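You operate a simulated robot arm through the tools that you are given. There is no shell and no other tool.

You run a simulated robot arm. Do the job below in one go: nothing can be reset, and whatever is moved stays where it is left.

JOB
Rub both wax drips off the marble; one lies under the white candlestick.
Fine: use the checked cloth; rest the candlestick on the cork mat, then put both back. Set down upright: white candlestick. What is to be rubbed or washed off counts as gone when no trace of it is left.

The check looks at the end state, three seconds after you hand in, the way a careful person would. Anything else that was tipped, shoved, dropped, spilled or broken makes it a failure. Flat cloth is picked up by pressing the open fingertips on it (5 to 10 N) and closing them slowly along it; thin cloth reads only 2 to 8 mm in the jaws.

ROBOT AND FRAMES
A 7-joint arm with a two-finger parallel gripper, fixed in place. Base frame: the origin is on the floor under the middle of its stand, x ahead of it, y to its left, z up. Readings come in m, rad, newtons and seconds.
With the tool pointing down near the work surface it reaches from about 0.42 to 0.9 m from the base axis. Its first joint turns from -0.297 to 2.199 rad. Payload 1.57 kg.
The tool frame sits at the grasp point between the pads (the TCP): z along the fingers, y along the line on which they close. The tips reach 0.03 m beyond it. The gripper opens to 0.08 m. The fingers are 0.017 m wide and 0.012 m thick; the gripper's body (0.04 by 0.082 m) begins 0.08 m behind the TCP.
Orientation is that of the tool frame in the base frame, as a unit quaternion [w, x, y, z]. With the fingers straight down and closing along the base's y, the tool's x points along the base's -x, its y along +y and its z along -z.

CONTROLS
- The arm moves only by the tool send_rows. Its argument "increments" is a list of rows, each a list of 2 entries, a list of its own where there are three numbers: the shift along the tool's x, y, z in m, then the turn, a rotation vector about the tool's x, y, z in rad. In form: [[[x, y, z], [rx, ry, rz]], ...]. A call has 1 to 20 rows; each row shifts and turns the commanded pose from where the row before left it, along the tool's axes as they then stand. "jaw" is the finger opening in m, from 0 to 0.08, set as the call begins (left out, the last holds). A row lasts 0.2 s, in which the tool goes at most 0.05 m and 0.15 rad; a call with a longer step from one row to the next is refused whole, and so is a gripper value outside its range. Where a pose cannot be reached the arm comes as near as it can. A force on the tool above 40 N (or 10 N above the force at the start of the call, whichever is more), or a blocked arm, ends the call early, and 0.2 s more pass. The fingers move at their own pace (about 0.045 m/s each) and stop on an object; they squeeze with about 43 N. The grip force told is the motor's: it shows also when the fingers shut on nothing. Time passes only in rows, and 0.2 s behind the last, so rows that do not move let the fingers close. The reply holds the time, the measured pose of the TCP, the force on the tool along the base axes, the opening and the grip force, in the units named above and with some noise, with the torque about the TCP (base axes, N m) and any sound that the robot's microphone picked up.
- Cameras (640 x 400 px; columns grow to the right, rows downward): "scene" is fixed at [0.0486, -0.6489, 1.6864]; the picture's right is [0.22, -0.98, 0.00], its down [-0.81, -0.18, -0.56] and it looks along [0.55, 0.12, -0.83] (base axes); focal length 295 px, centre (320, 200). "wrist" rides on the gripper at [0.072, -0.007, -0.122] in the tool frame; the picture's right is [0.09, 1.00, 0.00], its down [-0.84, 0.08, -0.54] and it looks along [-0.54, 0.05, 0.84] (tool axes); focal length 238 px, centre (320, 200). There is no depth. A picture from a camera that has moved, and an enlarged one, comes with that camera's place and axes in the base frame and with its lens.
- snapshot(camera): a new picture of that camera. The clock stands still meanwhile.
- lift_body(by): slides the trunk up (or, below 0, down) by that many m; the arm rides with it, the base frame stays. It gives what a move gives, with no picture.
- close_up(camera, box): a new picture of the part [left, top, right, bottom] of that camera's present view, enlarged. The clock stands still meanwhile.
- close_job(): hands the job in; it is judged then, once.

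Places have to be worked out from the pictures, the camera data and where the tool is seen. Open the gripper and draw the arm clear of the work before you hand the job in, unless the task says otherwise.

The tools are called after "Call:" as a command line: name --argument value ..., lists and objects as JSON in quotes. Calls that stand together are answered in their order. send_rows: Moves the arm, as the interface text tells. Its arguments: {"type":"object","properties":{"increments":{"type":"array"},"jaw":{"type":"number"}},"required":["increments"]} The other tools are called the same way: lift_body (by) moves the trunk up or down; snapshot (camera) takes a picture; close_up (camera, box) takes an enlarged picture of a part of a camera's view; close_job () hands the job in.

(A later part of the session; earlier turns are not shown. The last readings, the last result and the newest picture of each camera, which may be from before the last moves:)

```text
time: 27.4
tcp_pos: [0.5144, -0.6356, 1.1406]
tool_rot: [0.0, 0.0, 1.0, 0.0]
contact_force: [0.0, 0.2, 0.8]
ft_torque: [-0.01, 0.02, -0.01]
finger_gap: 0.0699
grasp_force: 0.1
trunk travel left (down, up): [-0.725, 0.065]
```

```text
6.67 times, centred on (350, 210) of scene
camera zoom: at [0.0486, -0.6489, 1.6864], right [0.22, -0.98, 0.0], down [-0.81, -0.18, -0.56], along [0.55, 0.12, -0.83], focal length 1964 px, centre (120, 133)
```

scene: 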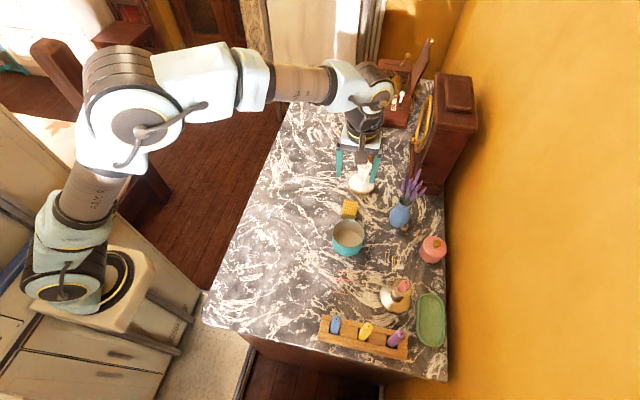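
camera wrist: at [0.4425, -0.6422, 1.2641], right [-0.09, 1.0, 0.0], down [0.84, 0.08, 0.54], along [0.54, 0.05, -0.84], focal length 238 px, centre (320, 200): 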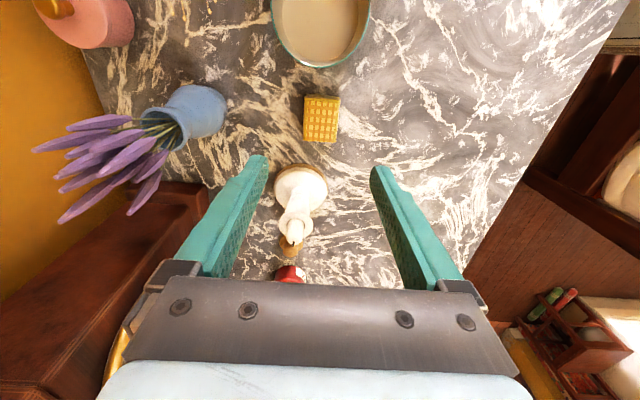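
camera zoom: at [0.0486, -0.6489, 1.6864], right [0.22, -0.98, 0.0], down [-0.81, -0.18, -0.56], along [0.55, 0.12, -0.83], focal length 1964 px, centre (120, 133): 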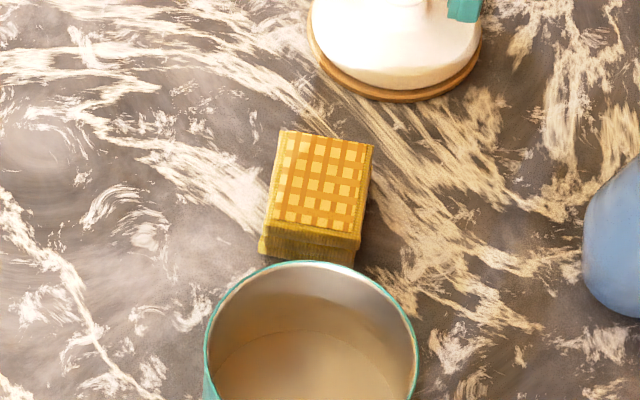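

The cloth's top face spans x 0.490–0.542 and y -0.655 to -0.613, about 2 cm high, with centre (0.516, -0.634). I descend around it with a 62 mm opening to TCP z ≈ 0.99 and look again.

Call:
send_rows --increments '[[[-0.0016, 0.0016, 0.02], [0, 0, 0]], [[0, 0, 0.03], [0, 0, 0]], [[0, 0, 0.03], [0, 0, 0]], [[0, 0, 0.03], [0, 0, 0]], [[0, 0, 0.02], [0, 0, 0]], [[0, 0, 0.012], [0, 0, 0]], [[0, 0, 0.008], [0, 0, 0]], [[0, 0, 0], [0, 0, 0]]]' --jaw 0.062

Call:
snapshot --camera "wrist"

Call:
close_up --camera "scene" --box '[310, 170, 390, 240]'

```text
time: 29.2
tcp_pos: [0.5186, -0.6342, 0.9911]
tool_rot: [-0.001, 0.002, 1.0, 0.0]
contact_force: [-1.0, 0.8, -1.1]
ft_torque: [0.02, 0.0, 0.01]
finger_gap: 0.0619
grasp_force: 0.0
trunk travel left (down, up): [-0.725, 0.065]
```

```text
taken
camera wrist: at [0.4459, -0.6401, 1.1137], right [-0.09, 1.0, 0.0], down [0.84, 0.08, 0.54], along [0.54, 0.05, -0.84], focal length 238 px, centre (320, 200)
```

wrist: 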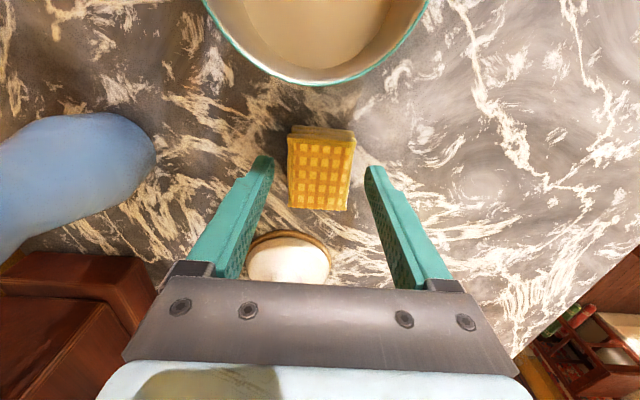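

```text
5.71 times, centred on (350, 205) of scene
camera zoom: at [0.0486, -0.6489, 1.6864], right [0.22, -0.98, 0.0], down [-0.81, -0.18, -0.56], along [0.55, 0.12, -0.83], focal length 1683 px, centre (149, 171)
```

zoom: 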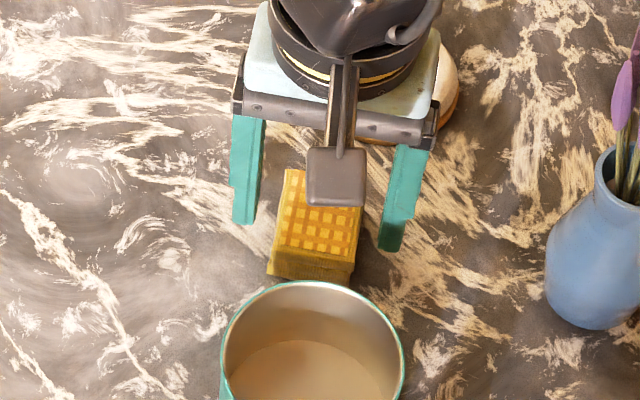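

The fingers straddle the cloth symmetrically, with the TCP only 2–3 mm ahead of its centre. I lower another 8 mm, keeping the tips just off the marble.

Call:
send_rows --increments '[[[0.002, 0, 0.003], [0, 0, 0]], [[0, 0, 0.003], [0, 0, 0]], [[0, 0, 0.002], [0, 0, 0]], [[0, 0, 0], [0, 0, 0]]]' --jaw 0.062

Call:
close_up --camera "wrist" --box '[230, 100, 400, 230]'

```text
time: 30.2
tcp_pos: [0.515, -0.6347, 0.9843]
tool_rot: [0.0, 0.0, 1.0, 0.0]
contact_force: [0.5, 0.5, 0.5]
ft_torque: [-0.02, -0.01, -0.05]
finger_gap: 0.062
grasp_force: 0.0
trunk travel left (down, up): [-0.725, 0.065]
```

```text
3.08 times, centred on (315, 165) of wrist
camera zoom: at [0.4428, -0.6398, 1.1068], right [-0.09, 1.0, 0.0], down [0.84, 0.08, 0.54], along [0.54, 0.05, -0.84], focal length 733 px, centre (335, 308)
```

zoom: 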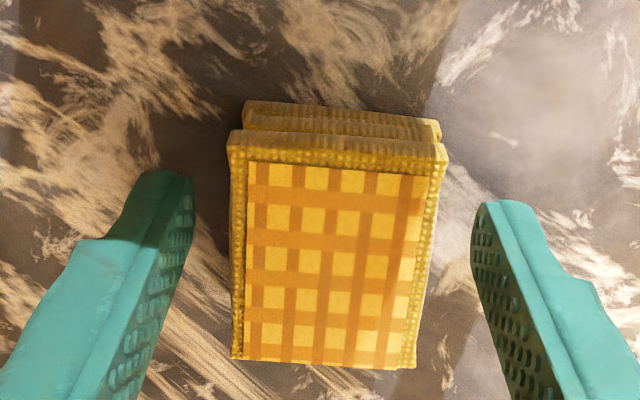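

The fingers are centred beside the cloth. I lower 3 mm more and close gently on its sides.

Call:
send_rows --increments '[[[0, 0, 0.0015], [0, 0, 0]], [[0, 0, 0.0015], [0, 0, 0]], [[0, 0, 0], [0, 0, 0]]]' --jaw 0.05

Call:
send_rows --increments '[[[0, 0, 0], [0, 0, 0]], [[0, 0, 0], [0, 0, 0]], [[0, 0, 0], [0, 0, 0]], [[0, 0, 0], [0, 0, 0]]]' --jaw 0.032

Call:
close_up --camera "wrist" --box '[230, 100, 400, 230]'

```text
time: 31.0
tcp_pos: [0.5136, -0.634, 0.9822]
tool_rot: [0.0, 0.001, 1.0, 0.0]
contact_force: [-0.4, -0.2, 0.2]
ft_torque: [-0.01, 0.01, 0.0]
finger_gap: 0.05
grasp_force: 0.0
trunk travel left (down, up): [-0.725, 0.065]
```

```text
time: 32.0
tcp_pos: [0.514, -0.6337, 0.9812]
tool_rot: [0.0, 0.002, 1.0, -0.001]
contact_force: [0.5, -0.1, -1.2]
ft_torque: [0.0, 0.0, 0.0]
finger_gap: 0.0405
grasp_force: 43.4
trunk travel left (down, up): [-0.725, 0.065]
```

```text
3.08 times, centred on (315, 165) of wrist
camera zoom: at [0.4424, -0.6403, 1.104], right [-0.09, 1.0, 0.0], down [0.84, 0.08, 0.54], along [0.54, 0.05, -0.84], focal length 733 px, centre (335, 308)
```

zoom: 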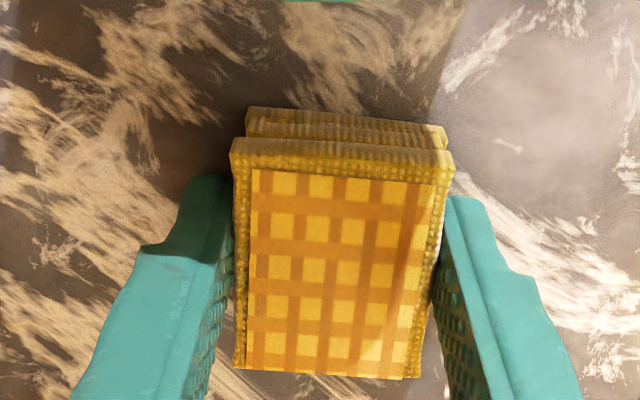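

The cloth is held firmly (40.5 mm, 43 N) at TCP (0.514, -0.634, 0.9815). I remember this for putting it back. I lift it, carry it over the pot to above the pink drip and turn the wrist back to closing along x.

Call:
send_rows --increments '[[[0, 0, -0.015], [0, 0, 0]], [[0, 0, -0.035], [0, 0, 0]], [[0, 0, -0.035], [0, 0, 0]], [[0, 0, -0.035], [0, 0, 0]], [[0.0416, -0.0038, 0], [0, 0, 0]], [[0.0416, -0.0038, 0], [0, 0, 0]], [[0.0416, -0.0038, 0], [0, 0, 0]], [[0.0416, -0.0038, 0], [0, 0, 0]], [[0.0416, -0.0038, 0], [0, 0, 0]], [[0, 0, 0], [0, 0, 0.1428]], [[0, 0, 0], [0, 0, 0.1428]], [[0, 0, 0], [0, 0, 0.1428]], [[0, 0, 0], [0, 0, 0.1428]], [[0, 0, 0], [0, 0, 0.1428]], [[0, 0, 0], [0, 0, 0.1428]], [[0, 0, 0], [0, 0, 0.1428]], [[0, 0, 0], [0, 0, 0.1428]], [[0, 0, 0], [0, 0, 0.1428]], [[0, 0, 0], [0, 0, 0.1428]], [[0, 0, 0], [0, 0, 0.1428]]]' --jaw 0.032

Call:
snapshot --camera "wrist"

Call:
snapshot --camera "scene"

```text
time: 36.2
tcp_pos: [0.3064, -0.6544, 1.1005]
tool_rot: [-0.001, 0.709, 0.706, 0.0]
contact_force: [-1.0, -0.1, 0.0]
ft_torque: [-0.01, 0.01, 0.03]
finger_gap: 0.0403
grasp_force: 43.4
trunk travel left (down, up): [-0.725, 0.065]
```

```text
taken
camera wrist: at [0.3002, -0.5811, 1.2236], right [1.0, 0.09, 0.0], down [0.07, -0.84, 0.54], along [0.05, -0.54, -0.84], focal length 238 px, centre (320, 200)
```

wrist: 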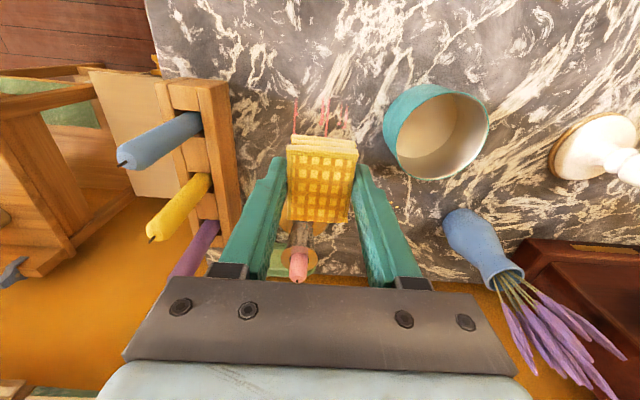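

```text
taken
```

scene: 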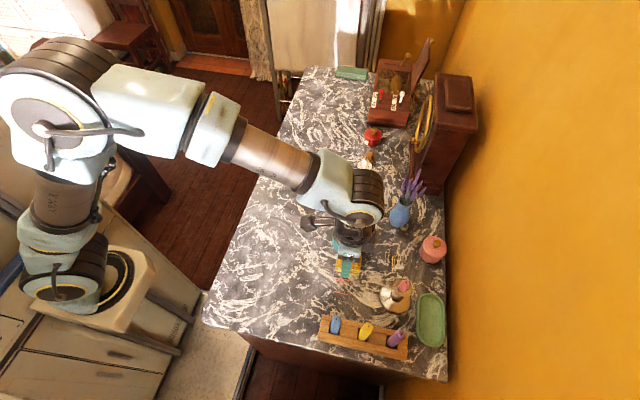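

The cloth is held level above the pink drip with plenty of room to the pot, rack and silver candlestick. I zoom in to see the drip's extent relative to the cloth.

Call:
close_up --camera "wrist" --box '[240, 70, 400, 240]'

Call:
close_up --camera "scene" --box '[310, 240, 390, 310]'

```text
2.35 times, centred on (320, 155) of wrist
camera zoom: at [0.3002, -0.5811, 1.2236], right [1.0, 0.09, 0.0], down [0.07, -0.84, 0.54], along [0.05, -0.54, -0.84], focal length 561 px, centre (320, 306)
```

zoom: 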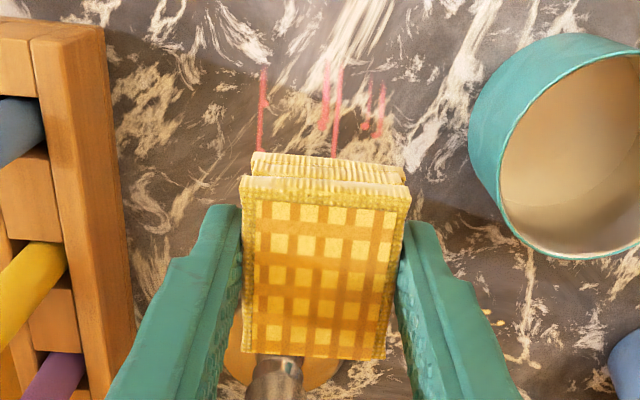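

```text
5.71 times, centred on (350, 275) of scene
camera zoom: at [0.0486, -0.6489, 1.6864], right [0.22, -0.98, 0.0], down [-0.81, -0.18, -0.56], along [0.55, 0.12, -0.83], focal length 1683 px, centre (149, -229)
```

zoom: 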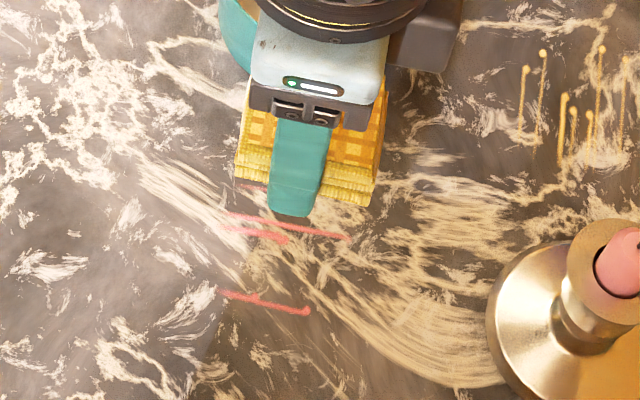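

The pink drip spans x 0.276–0.336 and y -0.685 to -0.622. I lower the cloth onto its middle, stopping a few mm above the marble.

Call:
send_rows --increments '[[[0, 0, 0.02], [0, 0, 0]], [[0, 0, 0.03], [0, 0, 0]], [[0, 0, 0.03], [0, 0, 0]], [[0, 0, 0.02], [0, 0, 0]], [[0, 0, 0.01], [0, 0, 0]], [[0, 0, 0.004], [0, 0, 0]], [[0, 0, 0], [0, 0, 0]]]' --jaw 0.032

Call:
send_rows --increments '[[[0, 0, 0.0015], [0, 0, 0]], [[0, 0, 0.0015], [0, 0, 0]], [[0, 0, 0], [0, 0, 0]]]' --jaw 0.032

```text
time: 37.8
tcp_pos: [0.3066, -0.6533, 0.9856]
tool_rot: [0.0, 0.707, 0.707, 0.0]
contact_force: [0.4, 0.0, 0.1]
ft_torque: [0.0, 0.01, -0.03]
finger_gap: 0.0407
grasp_force: 42.7
trunk travel left (down, up): [-0.725, 0.065]
```

```text
time: 38.6
tcp_pos: [0.3059, -0.6538, 0.9841]
tool_rot: [0.0, 0.707, 0.708, 0.0]
contact_force: [0.1, 0.0, 0.3]
ft_torque: [0.0, 0.0, 0.02]
finger_gap: 0.0406
grasp_force: 43.2
trunk travel left (down, up): [-0.725, 0.065]
```

No contact yet (force about 0). I continue down a millimetre at a time until I feel a few newtons.

Call:
send_rows --increments '[[[0, 0, 0.001], [0, 0, 0]], [[0, 0, 0.001], [0, 0, 0]], [[0, 0, 0], [0, 0, 0]]]' --jaw 0.032

```text
time: 39.4
tcp_pos: [0.3065, -0.6541, 0.983]
tool_rot: [0.0, 0.707, 0.707, 0.0]
contact_force: [0.2, -0.2, -0.8]
ft_torque: [0.01, 0.0, 0.01]
finger_gap: 0.0408
grasp_force: 42.6
trunk travel left (down, up): [-0.725, 0.065]
```

Call:
send_rows --increments '[[[0, 0, 0.001], [0, 0, 0]], [[0, 0, 0.0005], [0, 0, 0]], [[0, 0, 0], [0, 0, 0]]]' --jaw 0.032

```text
time: 40.2
tcp_pos: [0.307, -0.6528, 0.9803]
tool_rot: [0.0, 0.707, 0.707, -0.001]
contact_force: [0.1, -1.3, 13.9]
ft_torque: [0.01, 0.02, 0.02]
finger_gap: 0.0405
grasp_force: 42.7
trunk travel left (down, up): [-0.725, 0.065]
```

Contact at about 14 N. I ease off slightly and rub back and forth along y across the middle of the drip.

Call:
send_rows --increments '[[[0, 0, -0.0004], [0, 0, 0]], [[0.008, 0, 0], [0, 0, 0]], [[0.008, 0, 0], [0, 0, 0]], [[-0.008, 0, 0], [0, 0, 0]], [[-0.008, 0, 0], [0, 0, 0]], [[-0.008, 0, 0], [0, 0, 0]], [[-0.008, 0, 0], [0, 0, 0]], [[0.008, 0, 0], [0, 0, 0]], [[0.008, 0, 0], [0, 0, 0]], [[0.008, 0, 0], [0, 0, 0]], [[0.008, 0, 0], [0, 0, 0]], [[-0.008, 0, 0], [0, 0, 0]], [[-0.008, 0, 0], [0, 0, 0]], [[-0.008, 0, 0], [0, 0, 0]], [[-0.008, 0, 0], [0, 0, 0]], [[0.008, 0, 0], [0, 0, 0]], [[0.008, 0, 0], [0, 0, 0]]]' --jaw 0.032

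Call:
close_up --camera "scene" --box '[310, 240, 390, 310]'

Call:
close_up --camera "wrist" --box '[240, 70, 400, 240]'

```text
time: 43.8
tcp_pos: [0.3062, -0.6532, 0.9818]
tool_rot: [0.001, 0.708, 0.706, -0.001]
contact_force: [-0.6, -2.6, 8.0]
ft_torque: [-0.07, 0.07, -0.01]
finger_gap: 0.0406
grasp_force: 43.2
trunk travel left (down, up): [-0.725, 0.065]
```

```text
5.71 times, centred on (350, 275) of scene
camera zoom: at [0.0486, -0.6489, 1.6864], right [0.22, -0.98, 0.0], down [-0.81, -0.18, -0.56], along [0.55, 0.12, -0.83], focal length 1683 px, centre (149, -229)
```

zoom: 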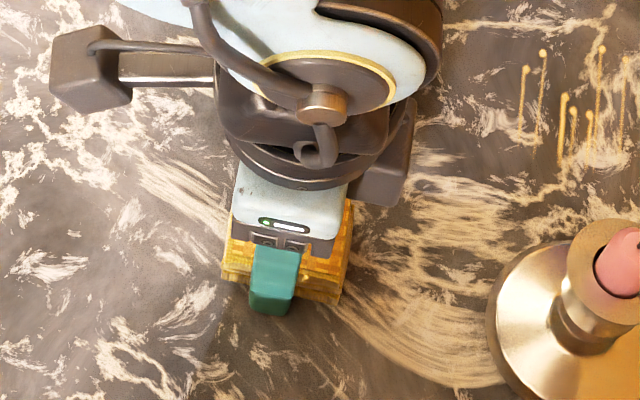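

```text
2.35 times, centred on (320, 155) of wrist
camera zoom: at [0.2986, -0.5803, 1.1036], right [1.0, 0.09, 0.0], down [0.08, -0.84, 0.54], along [0.05, -0.54, -0.84], focal length 561 px, centre (320, 306)
```

zoom: 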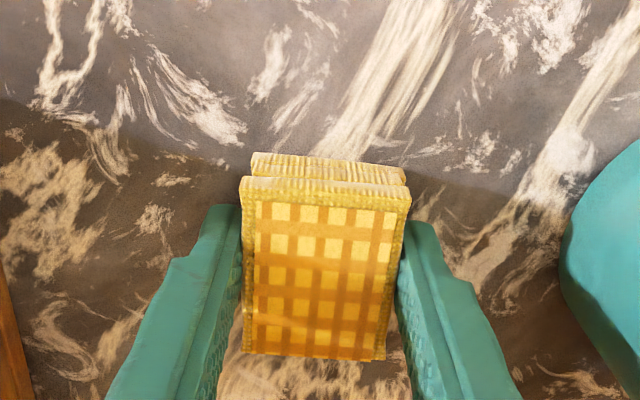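

The rubbed strip looks clean with about 8 N of pressure. I continue with the same strokes on the −x side to cover the leftmost streak.

Call:
send_rows --increments '[[[0, -0.009, 0], [0, 0, 0]], [[0, -0.009, 0], [0, 0, 0]], [[0.008, 0, 0], [0, 0, 0]], [[0.009, 0, 0], [0, 0, 0]], [[-0.009, 0, 0], [0, 0, 0]], [[-0.009, 0, 0], [0, 0, 0]], [[-0.009, 0, 0], [0, 0, 0]], [[-0.009, 0, 0], [0, 0, 0]], [[0.009, 0, 0], [0, 0, 0]], [[0.009, 0, 0], [0, 0, 0]], [[0.009, 0, 0], [0, 0, 0]], [[0.009, 0, 0], [0, 0, 0]], [[-0.009, 0, 0], [0, 0, 0]], [[-0.009, 0, 0], [0, 0, 0]], [[-0.009, 0, 0], [0, 0, 0]], [[-0.009, 0, 0], [0, 0, 0]], [[0.01, 0, 0], [0, 0, 0]], [[0.009, 0, 0], [0, 0, 0]]]' --jaw 0.032

Call:
send_rows --increments '[[[0, 0.011, 0], [0, 0, 0]], [[0, 0.011, 0], [0, 0, 0]], [[0, 0.01, 0], [0, 0, 0]], [[0.008, 0, 0], [0, 0, 0]], [[0.009, 0, 0], [0, 0, 0]], [[-0.009, 0, 0], [0, 0, 0]], [[-0.009, 0, 0], [0, 0, 0]], [[-0.009, 0, 0], [0, 0, 0]], [[-0.009, 0, 0], [0, 0, 0]], [[0.009, 0, 0], [0, 0, 0]], [[0.009, 0, 0], [0, 0, 0]], [[0.009, 0, 0], [0, 0, 0]], [[0.009, 0, 0], [0, 0, 0]], [[-0.009, 0, 0], [0, 0, 0]], [[-0.009, 0, 0], [0, 0, 0]], [[-0.009, 0, 0], [0, 0, 0]], [[-0.009, 0, 0], [0, 0, 0]], [[0.01, 0, 0], [0, 0, 0]], [[0.009, 0, 0], [0, 0, 0]]]' --jaw 0.032

Call:
close_up --camera "wrist" --box '[200, 70, 440, 240]'

Call:
close_up --camera "scene" --box '[310, 240, 390, 310]'

```text
time: 47.6
tcp_pos: [0.2867, -0.6531, 0.9814]
tool_rot: [0.0, 0.707, 0.707, 0.0]
contact_force: [0.5, -0.2, -0.1]
ft_torque: [0.01, -0.03, -0.02]
finger_gap: 0.0406
grasp_force: 43.3
trunk travel left (down, up): [-0.725, 0.065]
```

```text
time: 51.6
tcp_pos: [0.3179, -0.6525, 0.9808]
tool_rot: [0.001, 0.708, 0.706, -0.001]
contact_force: [-0.3, -4.2, 8.0]
ft_torque: [-0.06, 0.0, -0.01]
finger_gap: 0.0406
grasp_force: 42.6
trunk travel left (down, up): [-0.725, 0.065]
```

```text
2.35 times, centred on (320, 155) of wrist
camera zoom: at [0.3122, -0.5805, 1.1033], right [1.0, 0.09, 0.0], down [0.08, -0.84, 0.54], along [0.05, -0.54, -0.84], focal length 561 px, centre (320, 306)
```

zoom: 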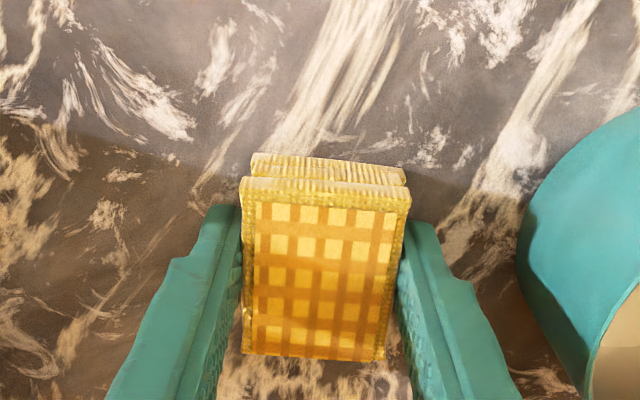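

```text
5.71 times, centred on (350, 275) of scene
camera zoom: at [0.0486, -0.6489, 1.6864], right [0.22, -0.98, 0.0], down [-0.81, -0.18, -0.56], along [0.55, 0.12, -0.83], focal length 1683 px, centre (149, -229)
```

zoom: 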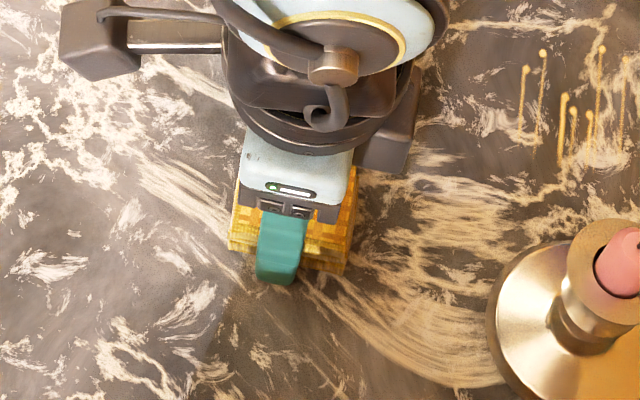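

The leftmost streak is no longer visible in the scene view. I shift a few millimetres further +x for the last streaks' edge, rub again, then lift to inspect.

Call:
send_rows --increments '[[[0, 0.006, 0], [0, 0, 0]], [[0.008, 0, 0], [0, 0, 0]], [[0.009, 0, 0], [0, 0, 0]], [[-0.009, 0, 0], [0, 0, 0]], [[-0.009, 0, 0], [0, 0, 0]], [[-0.009, 0, 0], [0, 0, 0]], [[-0.009, 0, 0], [0, 0, 0]], [[0.009, 0, 0], [0, 0, 0]], [[0.009, 0, 0], [0, 0, 0]], [[0.009, -0.006, 0], [0, 0, 0]], [[-0.009, -0.005, -0.002], [0, 0, 0]], [[0, 0, -0.01], [0, 0, 0]], [[0, 0, -0.03], [0, 0, 0]], [[0, 0, -0.04], [0, 0, 0]], [[0, 0, -0.038], [0, 0, 0]], [[0.04, 0, 0], [0, 0, 0]], [[0.04, 0, 0], [0, 0, 0]], [[0.02, 0, 0], [0, 0, 0]], [[0, 0, 0], [0, 0, 0]]]' --jaw 0.032

Call:
snapshot --camera "wrist"

Call:
close_up --camera "scene" --box '[310, 240, 390, 310]'

```text
time: 55.6
tcp_pos: [0.3177, -0.5537, 1.1018]
tool_rot: [0.0, 0.708, 0.707, 0.0]
contact_force: [-0.5, -0.4, -0.1]
ft_torque: [0.05, 0.03, -0.01]
finger_gap: 0.0409
grasp_force: 42.8
trunk travel left (down, up): [-0.725, 0.065]
```

```text
taken
camera wrist: at [0.311, -0.4811, 1.2231], right [1.0, 0.09, 0.0], down [0.08, -0.84, 0.54], along [0.05, -0.54, -0.84], focal length 238 px, centre (320, 200)
```

wrist: 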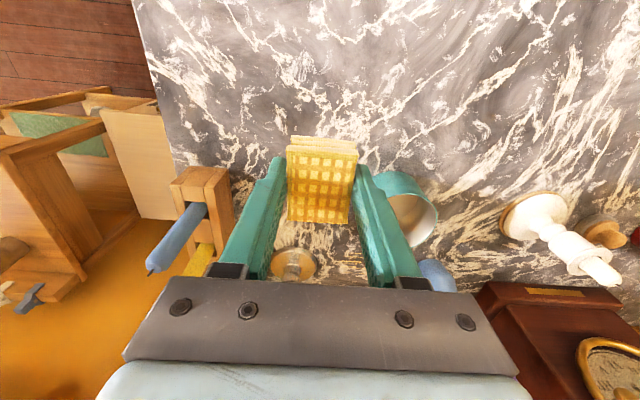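

```text
5.71 times, centred on (350, 275) of scene
camera zoom: at [0.0486, -0.6489, 1.6864], right [0.22, -0.98, 0.0], down [-0.81, -0.18, -0.56], along [0.55, 0.12, -0.83], focal length 1683 px, centre (149, -229)
```

zoom: 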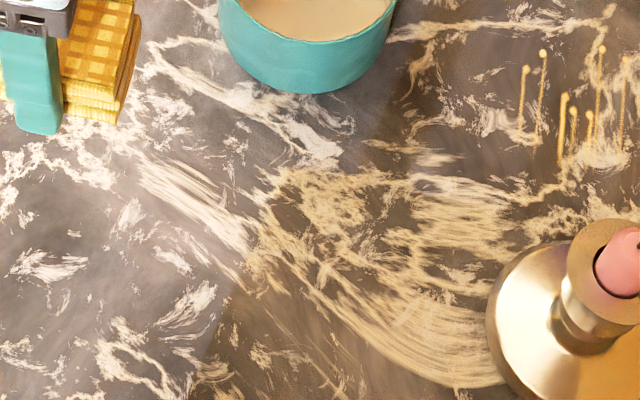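

The pink drip appears gone. I enlarge that patch strongly to check for any remaining trace.

Call:
close_up --camera "scene" --box '[326, 262, 362, 298]'

Call:
close_up --camera "scene" --box '[372, 235, 416, 280]'

```text
11.11 times, centred on (344, 280) of scene
camera zoom: at [0.0486, -0.6489, 1.6864], right [0.22, -0.98, 0.0], down [-0.81, -0.18, -0.56], along [0.55, 0.12, -0.83], focal length 3273 px, centre (53, -689)
```

zoom: 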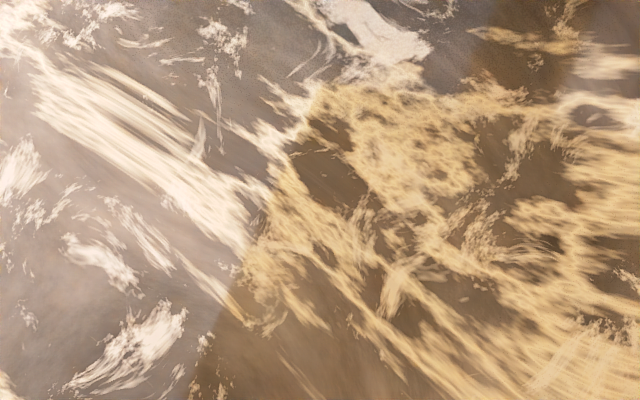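

```text
8.89 times, centred on (394, 258) of scene
camera zoom: at [0.0486, -0.6489, 1.6864], right [0.22, -0.98, 0.0], down [-0.81, -0.18, -0.56], along [0.55, 0.12, -0.83], focal length 2619 px, centre (-338, -311)
```

zoom: 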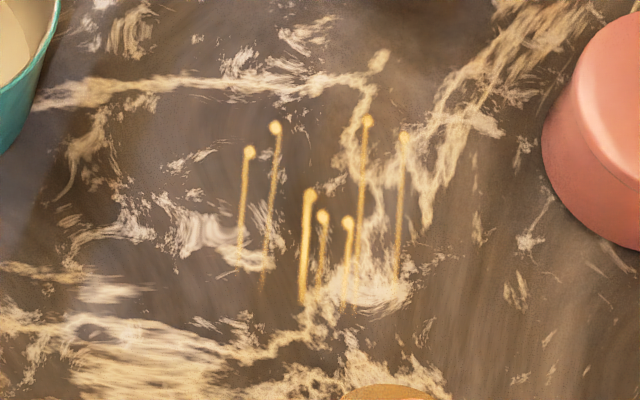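

The pink drip has left no visible trace. The yellow drip spans x 0.362–0.432 and y -0.798 to -0.750. I carry the cloth over the pot to above that spot and begin lowering between the silver candlestick, vase and pink jar.

Call:
send_rows --increments '[[[0, 0.0395, 0], [0, 0, 0]], [[0, 0.0395, 0], [0, 0, 0]], [[-0.0367, 0, 0], [0, 0, 0]], [[-0.0367, 0, 0], [0, 0, 0]], [[-0.0367, 0, 0], [0, 0, 0]], [[-0.0367, 0, 0], [0, 0, 0]], [[-0.0367, 0, 0], [0, 0, 0]], [[-0.0367, 0, 0], [0, 0, 0]], [[0, 0, 0.02], [0, 0, 0]], [[0, 0, 0.03], [0, 0, 0]], [[0, 0, 0], [0, 0, 0]]]' --jaw 0.032

Call:
snapshot --camera "wrist"

Call:
close_up --camera "scene" --box '[350, 200, 450, 310]'

```text
time: 58.0
tcp_pos: [0.394, -0.7735, 1.0509]
tool_rot: [0.0, 0.707, 0.707, 0.0]
contact_force: [0.2, -0.4, 0.0]
ft_torque: [0.0, 0.01, 0.0]
finger_gap: 0.0407
grasp_force: 42.8
trunk travel left (down, up): [-0.725, 0.065]
```

```text
taken
camera wrist: at [0.3875, -0.7011, 1.1734], right [1.0, 0.09, 0.0], down [0.08, -0.84, 0.54], along [0.05, -0.54, -0.84], focal length 238 px, centre (320, 200)
```

wrist: 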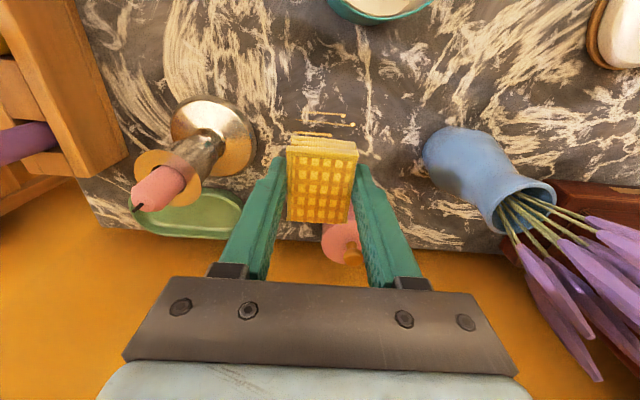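

```text
3.64 times, centred on (400, 255) of scene
camera zoom: at [0.0486, -0.6489, 1.6864], right [0.22, -0.98, 0.0], down [-0.81, -0.18, -0.56], along [0.55, 0.12, -0.83], focal length 1071 px, centre (29, 0)
```

zoom: 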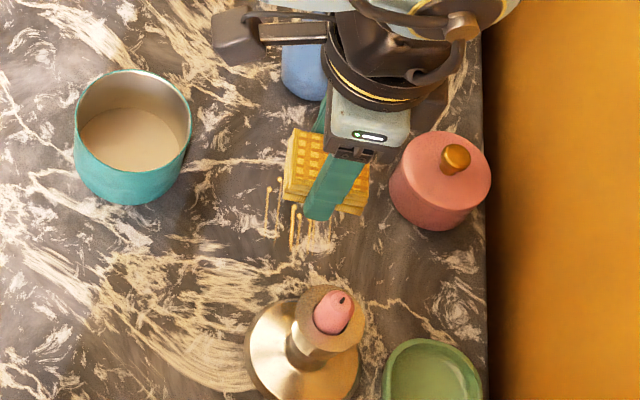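

Everything around is clear and the drip lies right under the cloth. I descend to just above the marble.

Call:
send_rows --increments '[[[0, 0, 0.025], [0, 0, 0]], [[0, 0, 0.025], [0, 0, 0]], [[0, 0, 0.01], [0, 0, 0]], [[0, 0, 0.005], [0, 0, 0]], [[0, 0, 0.0015], [0, 0, 0]], [[0, 0, 0], [0, 0, 0]]]' --jaw 0.032

Call:
send_rows --increments '[[[0, 0, 0.001], [0, 0, 0]], [[0, 0, 0], [0, 0, 0]]]' --jaw 0.032

```text
time: 59.4
tcp_pos: [0.3944, -0.775, 0.9843]
tool_rot: [0.0, 0.708, 0.707, 0.0]
contact_force: [-0.1, -0.1, -0.7]
ft_torque: [0.02, 0.01, 0.02]
finger_gap: 0.0406
grasp_force: 42.8
trunk travel left (down, up): [-0.725, 0.065]
```

```text
time: 60.0
tcp_pos: [0.395, -0.7753, 0.9827]
tool_rot: [0.0, 0.707, 0.707, 0.0]
contact_force: [-0.4, -0.5, -0.2]
ft_torque: [0.04, 0.01, -0.02]
finger_gap: 0.0405
grasp_force: 42.7
trunk travel left (down, up): [-0.725, 0.065]
```

Still no contact. I go down another 1.2 mm.

Call:
send_rows --increments '[[[0, 0, 0.0006], [0, 0, 0]], [[0, 0, 0.0006], [0, 0, 0]], [[0, 0, 0], [0, 0, 0]]]' --jaw 0.032

```text
time: 60.8
tcp_pos: [0.3942, -0.7764, 0.9823]
tool_rot: [0.0, 0.707, 0.707, 0.0]
contact_force: [0.3, -0.3, -0.4]
ft_torque: [0.02, 0.01, 0.0]
finger_gap: 0.0405
grasp_force: 42.8
trunk travel left (down, up): [-0.725, 0.065]
```

Call:
send_rows --increments '[[[0, 0, 0.0006], [0, 0, 0]], [[0, 0, 0.0006], [0, 0, 0]], [[0, 0, 0], [0, 0, 0]]]' --jaw 0.032

```text
time: 61.6
tcp_pos: [0.3942, -0.7746, 0.9807]
tool_rot: [0.0, 0.707, 0.707, 0.0]
contact_force: [-0.2, -0.3, 0.3]
ft_torque: [0.0, 0.0, -0.02]
finger_gap: 0.0405
grasp_force: 43.0
trunk travel left (down, up): [-0.725, 0.065]
```

Still free, so the cloth may have settled slightly in the grip. I keep stepping down in small increments.

Call:
send_rows --increments '[[[0, 0, 0.0006], [0, 0, 0]], [[0, 0, 0], [0, 0, 0]]]' --jaw 0.032

Call:
send_rows --increments '[[[0, 0, 0.0005], [0, 0, 0]], [[0, 0, 0], [0, 0, 0]]]' --jaw 0.032

```text
time: 62.2
tcp_pos: [0.3948, -0.7737, 0.9796]
tool_rot: [0.0, 0.707, 0.707, 0.0]
contact_force: [0.7, -0.1, 1.3]
ft_torque: [-0.04, 0.0, -0.02]
finger_gap: 0.0407
grasp_force: 43.4
trunk travel left (down, up): [-0.725, 0.065]
```

```text
time: 62.8
tcp_pos: [0.3944, -0.7731, 0.9804]
tool_rot: [0.001, 0.708, 0.706, -0.001]
contact_force: [-1.2, 1.4, 6.4]
ft_torque: [0.06, 0.02, 0.0]
finger_gap: 0.0406
grasp_force: 42.6
trunk travel left (down, up): [-0.725, 0.065]
```

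Contact with 6.4 N. I rub along the streaks (x direction) within x 0.378–0.417.

Call:
send_rows --increments '[[[0, 0, 0.0002], [0, 0, 0]], [[0, -0.008, 0], [0, 0, 0]], [[0, -0.008, 0], [0, 0, 0]], [[0, 0.0095, 0], [0, 0, 0]], [[0, 0.0095, 0], [0, 0, 0]], [[0, 0.0095, 0], [0, 0, 0]], [[0, 0.0095, 0], [0, 0, 0]], [[0, -0.0095, 0], [0, 0, 0]], [[0, -0.0095, 0], [0, 0, 0]], [[0, -0.0095, 0], [0, 0, 0]], [[0, -0.0095, 0], [0, 0, 0]], [[0, 0.0095, 0], [0, 0, 0]], [[0, 0.0095, 0], [0, 0, 0]], [[0, 0.0095, 0], [0, 0, 0]], [[0, 0.0095, 0], [0, 0, 0]], [[0, -0.0095, 0], [0, 0, 0]], [[0, -0.0095, 0], [0, 0, 0]]]' --jaw 0.032

Call:
close_up --camera "scene" --box '[360, 225, 430, 295]'

Call:
close_up --camera "wrist" --box '[220, 70, 420, 240]'

```text
time: 66.4
tcp_pos: [0.399, -0.7744, 0.98]
tool_rot: [0.001, 0.708, 0.706, -0.001]
contact_force: [7.1, 1.8, 15.8]
ft_torque: [0.02, -0.12, 0.02]
finger_gap: 0.0404
grasp_force: 43.3
trunk travel left (down, up): [-0.725, 0.065]
```

```text
5.71 times, centred on (395, 260) of scene
camera zoom: at [0.0486, -0.6489, 1.6864], right [0.22, -0.98, 0.0], down [-0.81, -0.18, -0.56], along [0.55, 0.12, -0.83], focal length 1683 px, centre (-109, -143)
```

zoom: 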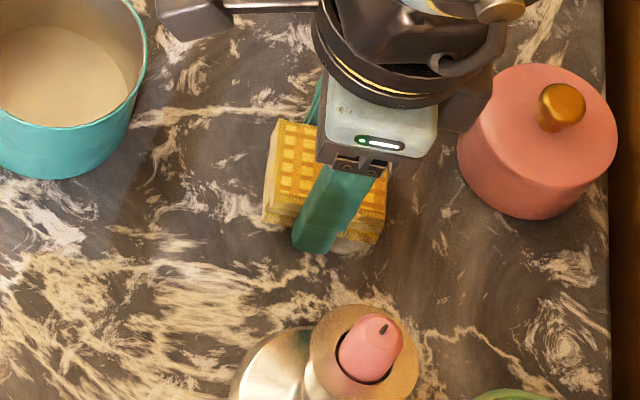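

```text
2.35 times, centred on (320, 155) of wrist
camera zoom: at [0.3931, -0.7013, 1.1028], right [1.0, 0.09, 0.0], down [0.08, -0.84, 0.54], along [0.05, -0.54, -0.84], focal length 561 px, centre (320, 306)
```

zoom: 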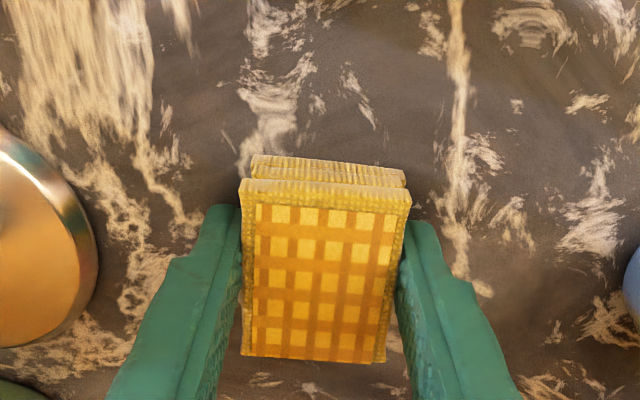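

The middle strokes look good. I now repeat the strokes with small offsets in +y and then −y to cover the outer streaks.

Call:
send_rows --increments '[[[0.006, 0, -0.0002], [0, 0, 0]], [[0, -0.0105, 0], [0, 0, 0]], [[0, -0.0105, 0], [0, 0, 0]], [[0, 0.0097, 0], [0, 0, 0]], [[0, 0.0097, 0], [0, 0, 0]], [[0, 0.0097, 0], [0, 0, 0]], [[0, 0.0097, 0], [0, 0, 0]], [[0, -0.0097, 0], [0, 0, 0]], [[0, -0.0097, 0], [0, 0, 0]], [[0, -0.0097, 0], [0, 0, 0]], [[0, -0.0097, 0], [0, 0, 0]], [[0, 0.0105, 0], [0, 0, 0]], [[0, 0.0105, 0], [0, 0, 0]]]' --jaw 0.032

Call:
send_rows --increments '[[[-0.007, 0, 0], [0, 0, 0]], [[-0.007, 0, 0], [0, 0, 0]], [[0, -0.0105, 0], [0, 0, 0]], [[0, -0.0105, 0], [0, 0, 0]], [[0, 0.0097, 0], [0, 0, 0]], [[0, 0.0097, 0], [0, 0, 0]], [[0, 0.0097, 0], [0, 0, 0]], [[0, 0.0097, 0], [0, 0, 0]], [[0, -0.0097, 0], [0, 0, 0]], [[0, -0.0097, 0], [0, 0, 0]], [[0, -0.0097, 0], [0, 0, 0]], [[0, -0.0097, 0], [0, 0, 0]], [[0, 0.0105, 0], [0, 0, 0]], [[0, 0.0105, 0], [0, 0, 0]], [[0.008, 0, 0], [0, 0, 0]]]' --jaw 0.032

```text
time: 69.2
tcp_pos: [0.3957, -0.7695, 0.9801]
tool_rot: [0.0, 0.708, 0.706, -0.001]
contact_force: [-7.7, -0.6, 12.8]
ft_torque: [0.0, 0.2, 0.02]
finger_gap: 0.0405
grasp_force: 42.9
trunk travel left (down, up): [-0.725, 0.065]
```

```text
time: 72.4
tcp_pos: [0.3971, -0.7753, 0.9804]
tool_rot: [-0.001, 0.707, 0.707, 0.0]
contact_force: [0.7, -3.5, 7.8]
ft_torque: [-0.08, 0.01, -0.01]
finger_gap: 0.0408
grasp_force: 43.6
trunk travel left (down, up): [-0.725, 0.065]
```

Forces stayed at 8–13 N throughout. I lift the cloth straight up and draw it back over the pot to inspect the spot.

Call:
send_rows --increments '[[[0, 0, -0.01], [0, 0, 0]], [[0, 0, -0.03], [0, 0, 0]], [[0, 0, -0.04], [0, 0, 0]], [[0, 0, -0.04], [0, 0, 0]], [[0.03, 0, 0], [0, 0, 0]], [[0.04, 0, 0], [0, 0, 0]], [[0.04, 0, 0], [0, 0, 0]], [[0.03, 0, 0], [0, 0, 0]], [[0, 0, 0], [0, 0, 0]]]' --jaw 0.032

Call:
close_up --camera "scene" --box '[372, 235, 416, 280]'

Call:
snapshot --camera "wrist"

Call:
close_up --camera "scene" --box '[310, 220, 430, 320]'

```text
time: 74.4
tcp_pos: [0.3983, -0.6336, 1.0992]
tool_rot: [-0.001, 0.707, 0.707, -0.001]
contact_force: [0.3, 0.1, -0.7]
ft_torque: [-0.01, -0.02, 0.0]
finger_gap: 0.0406
grasp_force: 43.2
trunk travel left (down, up): [-0.725, 0.065]
```

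```text
8.89 times, centred on (394, 258) of scene
camera zoom: at [0.0486, -0.6489, 1.6864], right [0.22, -0.98, 0.0], down [-0.81, -0.18, -0.56], along [0.55, 0.12, -0.83], focal length 2619 px, centre (-338, -311)
```

zoom: 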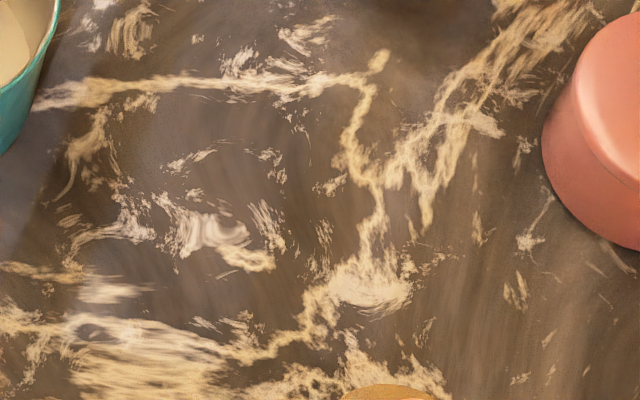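

```text
taken
camera wrist: at [0.3917, -0.5615, 1.2219], right [1.0, 0.09, 0.0], down [0.08, -0.84, 0.54], along [0.05, -0.54, -0.84], focal length 238 px, centre (320, 200)
```

wrist: 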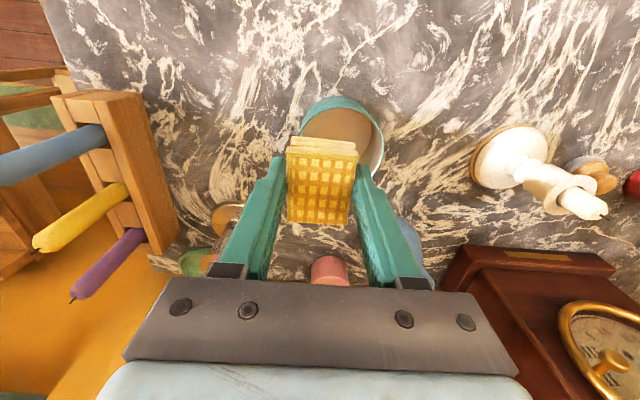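

```text
4.00 times, centred on (370, 270) of scene
camera zoom: at [0.0486, -0.6489, 1.6864], right [0.22, -0.98, 0.0], down [-0.81, -0.18, -0.56], along [0.55, 0.12, -0.83], focal length 1178 px, centre (120, -80)
```

zoom: 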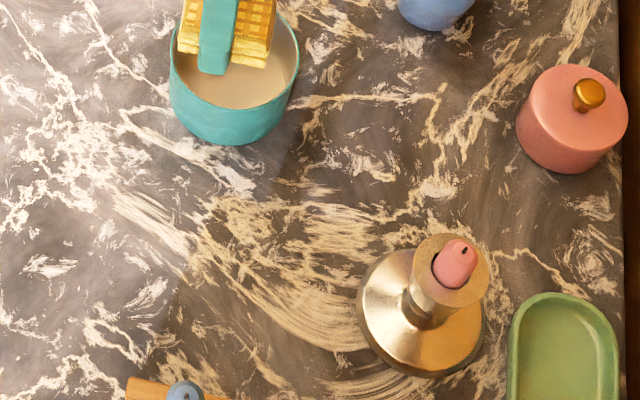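

Both drips look gone in the scene view. I double-check the pink drip's patch with the wrist camera from here.

Call:
close_up --camera "wrist" --box '[195, 85, 291, 165]'

Call:
close_up --camera "scene" --box '[320, 255, 370, 300]'

```text
5.00 times, centred on (243, 125) of wrist
camera zoom: at [0.3917, -0.5615, 1.2219], right [1.0, 0.09, 0.0], down [0.08, -0.84, 0.54], along [0.05, -0.54, -0.84], focal length 1192 px, centre (705, 575)
```

zoom: 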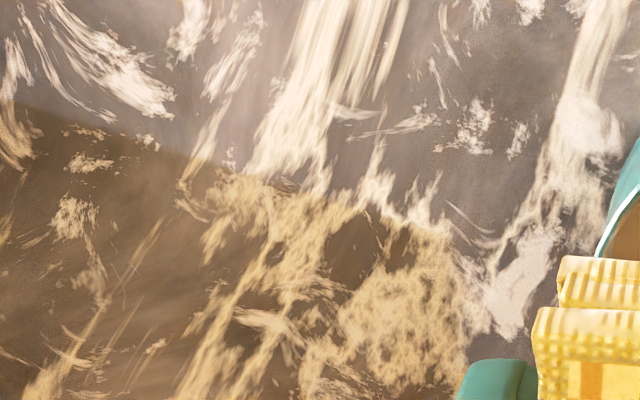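

```text
8.89 times, centred on (345, 278) of scene
camera zoom: at [0.0486, -0.6489, 1.6864], right [0.22, -0.98, 0.0], down [-0.81, -0.18, -0.56], along [0.55, 0.12, -0.83], focal length 2619 px, centre (98, -489)
```

zoom: 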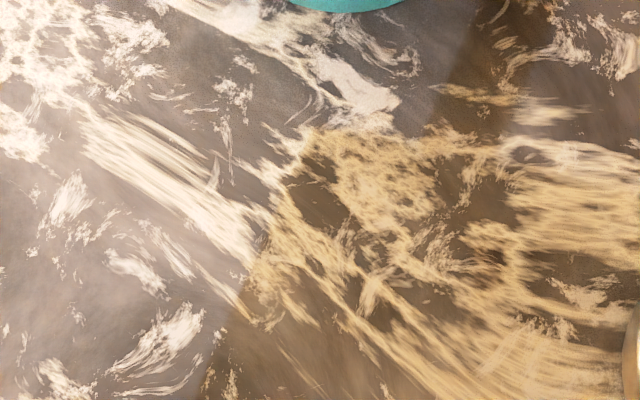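

The marble is clean at both spots. Next I return the cloth: move back above its original place and turn the wrist back to its picking orientation.

Call:
send_rows --increments '[[[0, 0.039, 0], [0, 0, 0]], [[0, 0.039, 0], [0, 0, 0]], [[0, 0.039, 0], [0, 0, 0]], [[0, 0, 0], [0, 0, -0.1428]], [[0, 0, 0], [0, 0, -0.1428]], [[0, 0, 0], [0, 0, -0.1428]], [[0, 0, 0], [0, 0, -0.1428]], [[0, 0, 0], [0, 0, -0.1428]], [[0, 0, 0], [0, 0, -0.1428]], [[0, 0, 0], [0, 0, -0.1428]], [[0, 0, 0], [0, 0, -0.1428]], [[0, 0, 0], [0, 0, -0.1428]], [[0, 0, 0], [0, 0, -0.1428]], [[0, 0, 0], [0, 0, -0.1428]], [[0, 0, 0], [0, 0, 0]]]' --jaw 0.032

Call:
snapshot --camera "wrist"

Call:
close_up --camera "scene" --box '[310, 160, 410, 250]'

```text
time: 77.6
tcp_pos: [0.5151, -0.6342, 1.1003]
tool_rot: [0.0, 0.0, 1.0, 0.0]
contact_force: [-0.5, 0.0, -0.2]
ft_torque: [0.0, 0.0, 0.0]
finger_gap: 0.0404
grasp_force: 43.1
trunk travel left (down, up): [-0.725, 0.065]
```

```text
taken
camera wrist: at [0.443, -0.6405, 1.2219], right [-0.09, 1.0, 0.0], down [0.84, 0.08, 0.54], along [0.54, 0.05, -0.84], focal length 238 px, centre (320, 200)
```

wrist: 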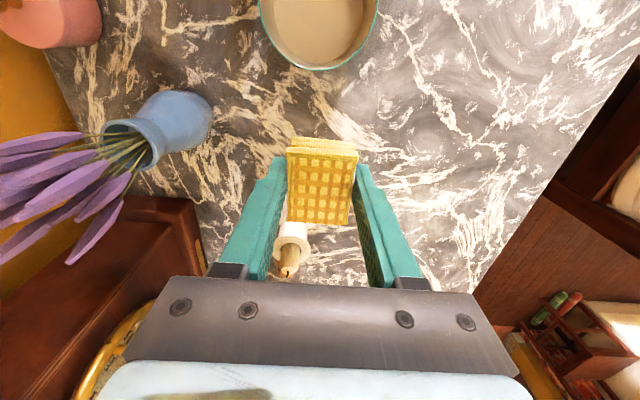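

```text
4.44 times, centred on (360, 205) of scene
camera zoom: at [0.0486, -0.6489, 1.6864], right [0.22, -0.98, 0.0], down [-0.81, -0.18, -0.56], along [0.55, 0.12, -0.83], focal length 1309 px, centre (142, 178)
```

zoom: 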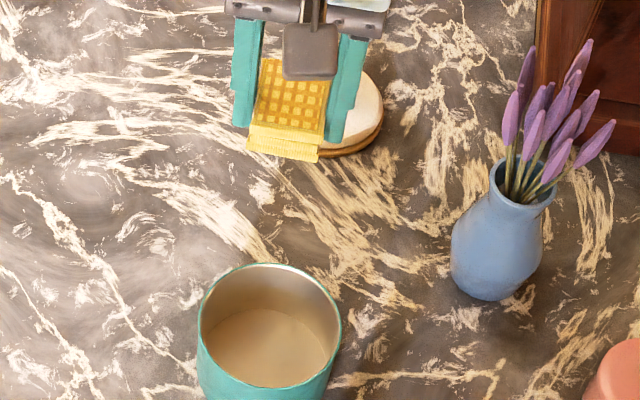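

I'm back above the original cloth spot in the original orientation. I descend to just above the marble.

Call:
send_rows --increments '[[[0, 0, 0.02], [0, 0, 0]], [[0, 0, 0.03], [0, 0, 0]], [[0, 0, 0.03], [0, 0, 0]], [[0, 0, 0.02], [0, 0, 0]], [[0, 0, 0.01], [0, 0, 0]], [[0, 0, 0.005], [0, 0, 0]], [[0, 0, 0.002], [0, 0, 0]], [[0, 0, 0], [0, 0, 0]]]' --jaw 0.032

Call:
send_rows --increments '[[[0, 0, 0.001], [0, 0, 0]], [[0, 0, 0], [0, 0, 0]]]' --jaw 0.032

Call:
send_rows --increments '[[[0, 0, 0.001], [0, 0, 0]], [[0, 0, 0], [0, 0, 0]]]' --jaw 0.032

```text
time: 79.4
tcp_pos: [0.5159, -0.6345, 0.9818]
tool_rot: [0.0, 0.001, 1.0, 0.0]
contact_force: [0.0, 0.2, -0.7]
ft_torque: [-0.01, 0.02, -0.01]
finger_gap: 0.0403
grasp_force: 43.0
trunk travel left (down, up): [-0.725, 0.065]
```

```text
time: 80.0
tcp_pos: [0.5143, -0.6339, 0.9809]
tool_rot: [0.0, 0.0, 1.0, 0.0]
contact_force: [-0.6, -0.2, 0.2]
ft_torque: [-0.03, 0.02, 0.02]
finger_gap: 0.0404
grasp_force: 43.0
trunk travel left (down, up): [-0.725, 0.065]
```

```text
time: 80.6
tcp_pos: [0.515, -0.6345, 0.9799]
tool_rot: [0.0, 0.001, 1.0, 0.001]
contact_force: [-1.0, -0.6, 0.0]
ft_torque: [0.04, -0.01, 0.01]
finger_gap: 0.0406
grasp_force: 42.6
trunk travel left (down, up): [-0.725, 0.065]
```

Still no contact, so I go down slightly further until the cloth touches.

Call:
send_rows --increments '[[[0, 0, 0.0008], [0, 0, 0]], [[0, 0, 0], [0, 0, 0]]]' --jaw 0.032

Call:
send_rows --increments '[[[0, 0, 0.0006], [0, 0, 0]], [[0, 0, 0], [0, 0, 0]]]' --jaw 0.032

```text
time: 81.2
tcp_pos: [0.5148, -0.6361, 0.9801]
tool_rot: [0.001, 0.001, 1.0, 0.0]
contact_force: [1.7, -0.8, 3.9]
ft_torque: [-0.02, -0.06, -0.03]
finger_gap: 0.0405
grasp_force: 42.9
trunk travel left (down, up): [-0.725, 0.065]
```

```text
time: 81.8
tcp_pos: [0.5154, -0.6351, 0.9793]
tool_rot: [0.0, 0.001, 1.0, 0.0]
contact_force: [-0.5, 0.1, 8.1]
ft_torque: [0.04, -0.02, 0.01]
finger_gap: 0.0407
grasp_force: 42.6
trunk travel left (down, up): [-0.725, 0.065]
```

The cloth rests on the marble (8 N). I open the fingers to 60 mm and check.

Call:
send_rows --increments '[[[0, 0, -0.0006], [0, 0, 0]], [[0, 0, 0], [0, 0, 0]], [[0, 0, 0], [0, 0, 0]], [[0, 0, 0], [0, 0, 0]]]' --jaw 0.06

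Call:
close_up --camera "wrist" --box '[230, 100, 400, 230]'

```text
time: 82.8
tcp_pos: [0.5143, -0.6343, 0.981]
tool_rot: [0.0, 0.001, 1.0, 0.0]
contact_force: [-1.1, 0.4, -0.2]
ft_torque: [0.05, -0.07, -0.01]
finger_gap: 0.0596
grasp_force: 0.1
trunk travel left (down, up): [-0.725, 0.065]
```

```text
3.08 times, centred on (315, 165) of wrist
camera zoom: at [0.4429, -0.6407, 1.1025], right [-0.09, 1.0, 0.0], down [0.84, 0.08, 0.54], along [0.54, 0.05, -0.84], focal length 733 px, centre (335, 308)
```

zoom: 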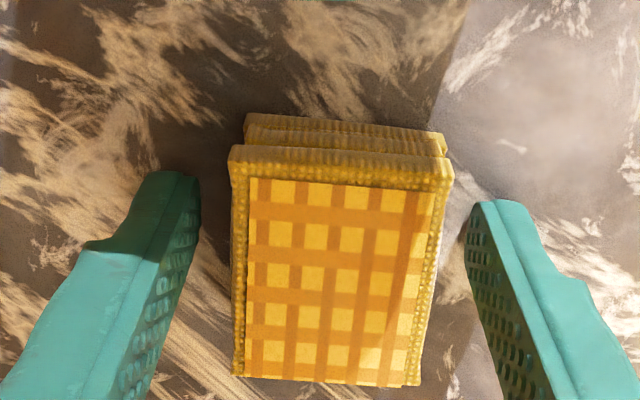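

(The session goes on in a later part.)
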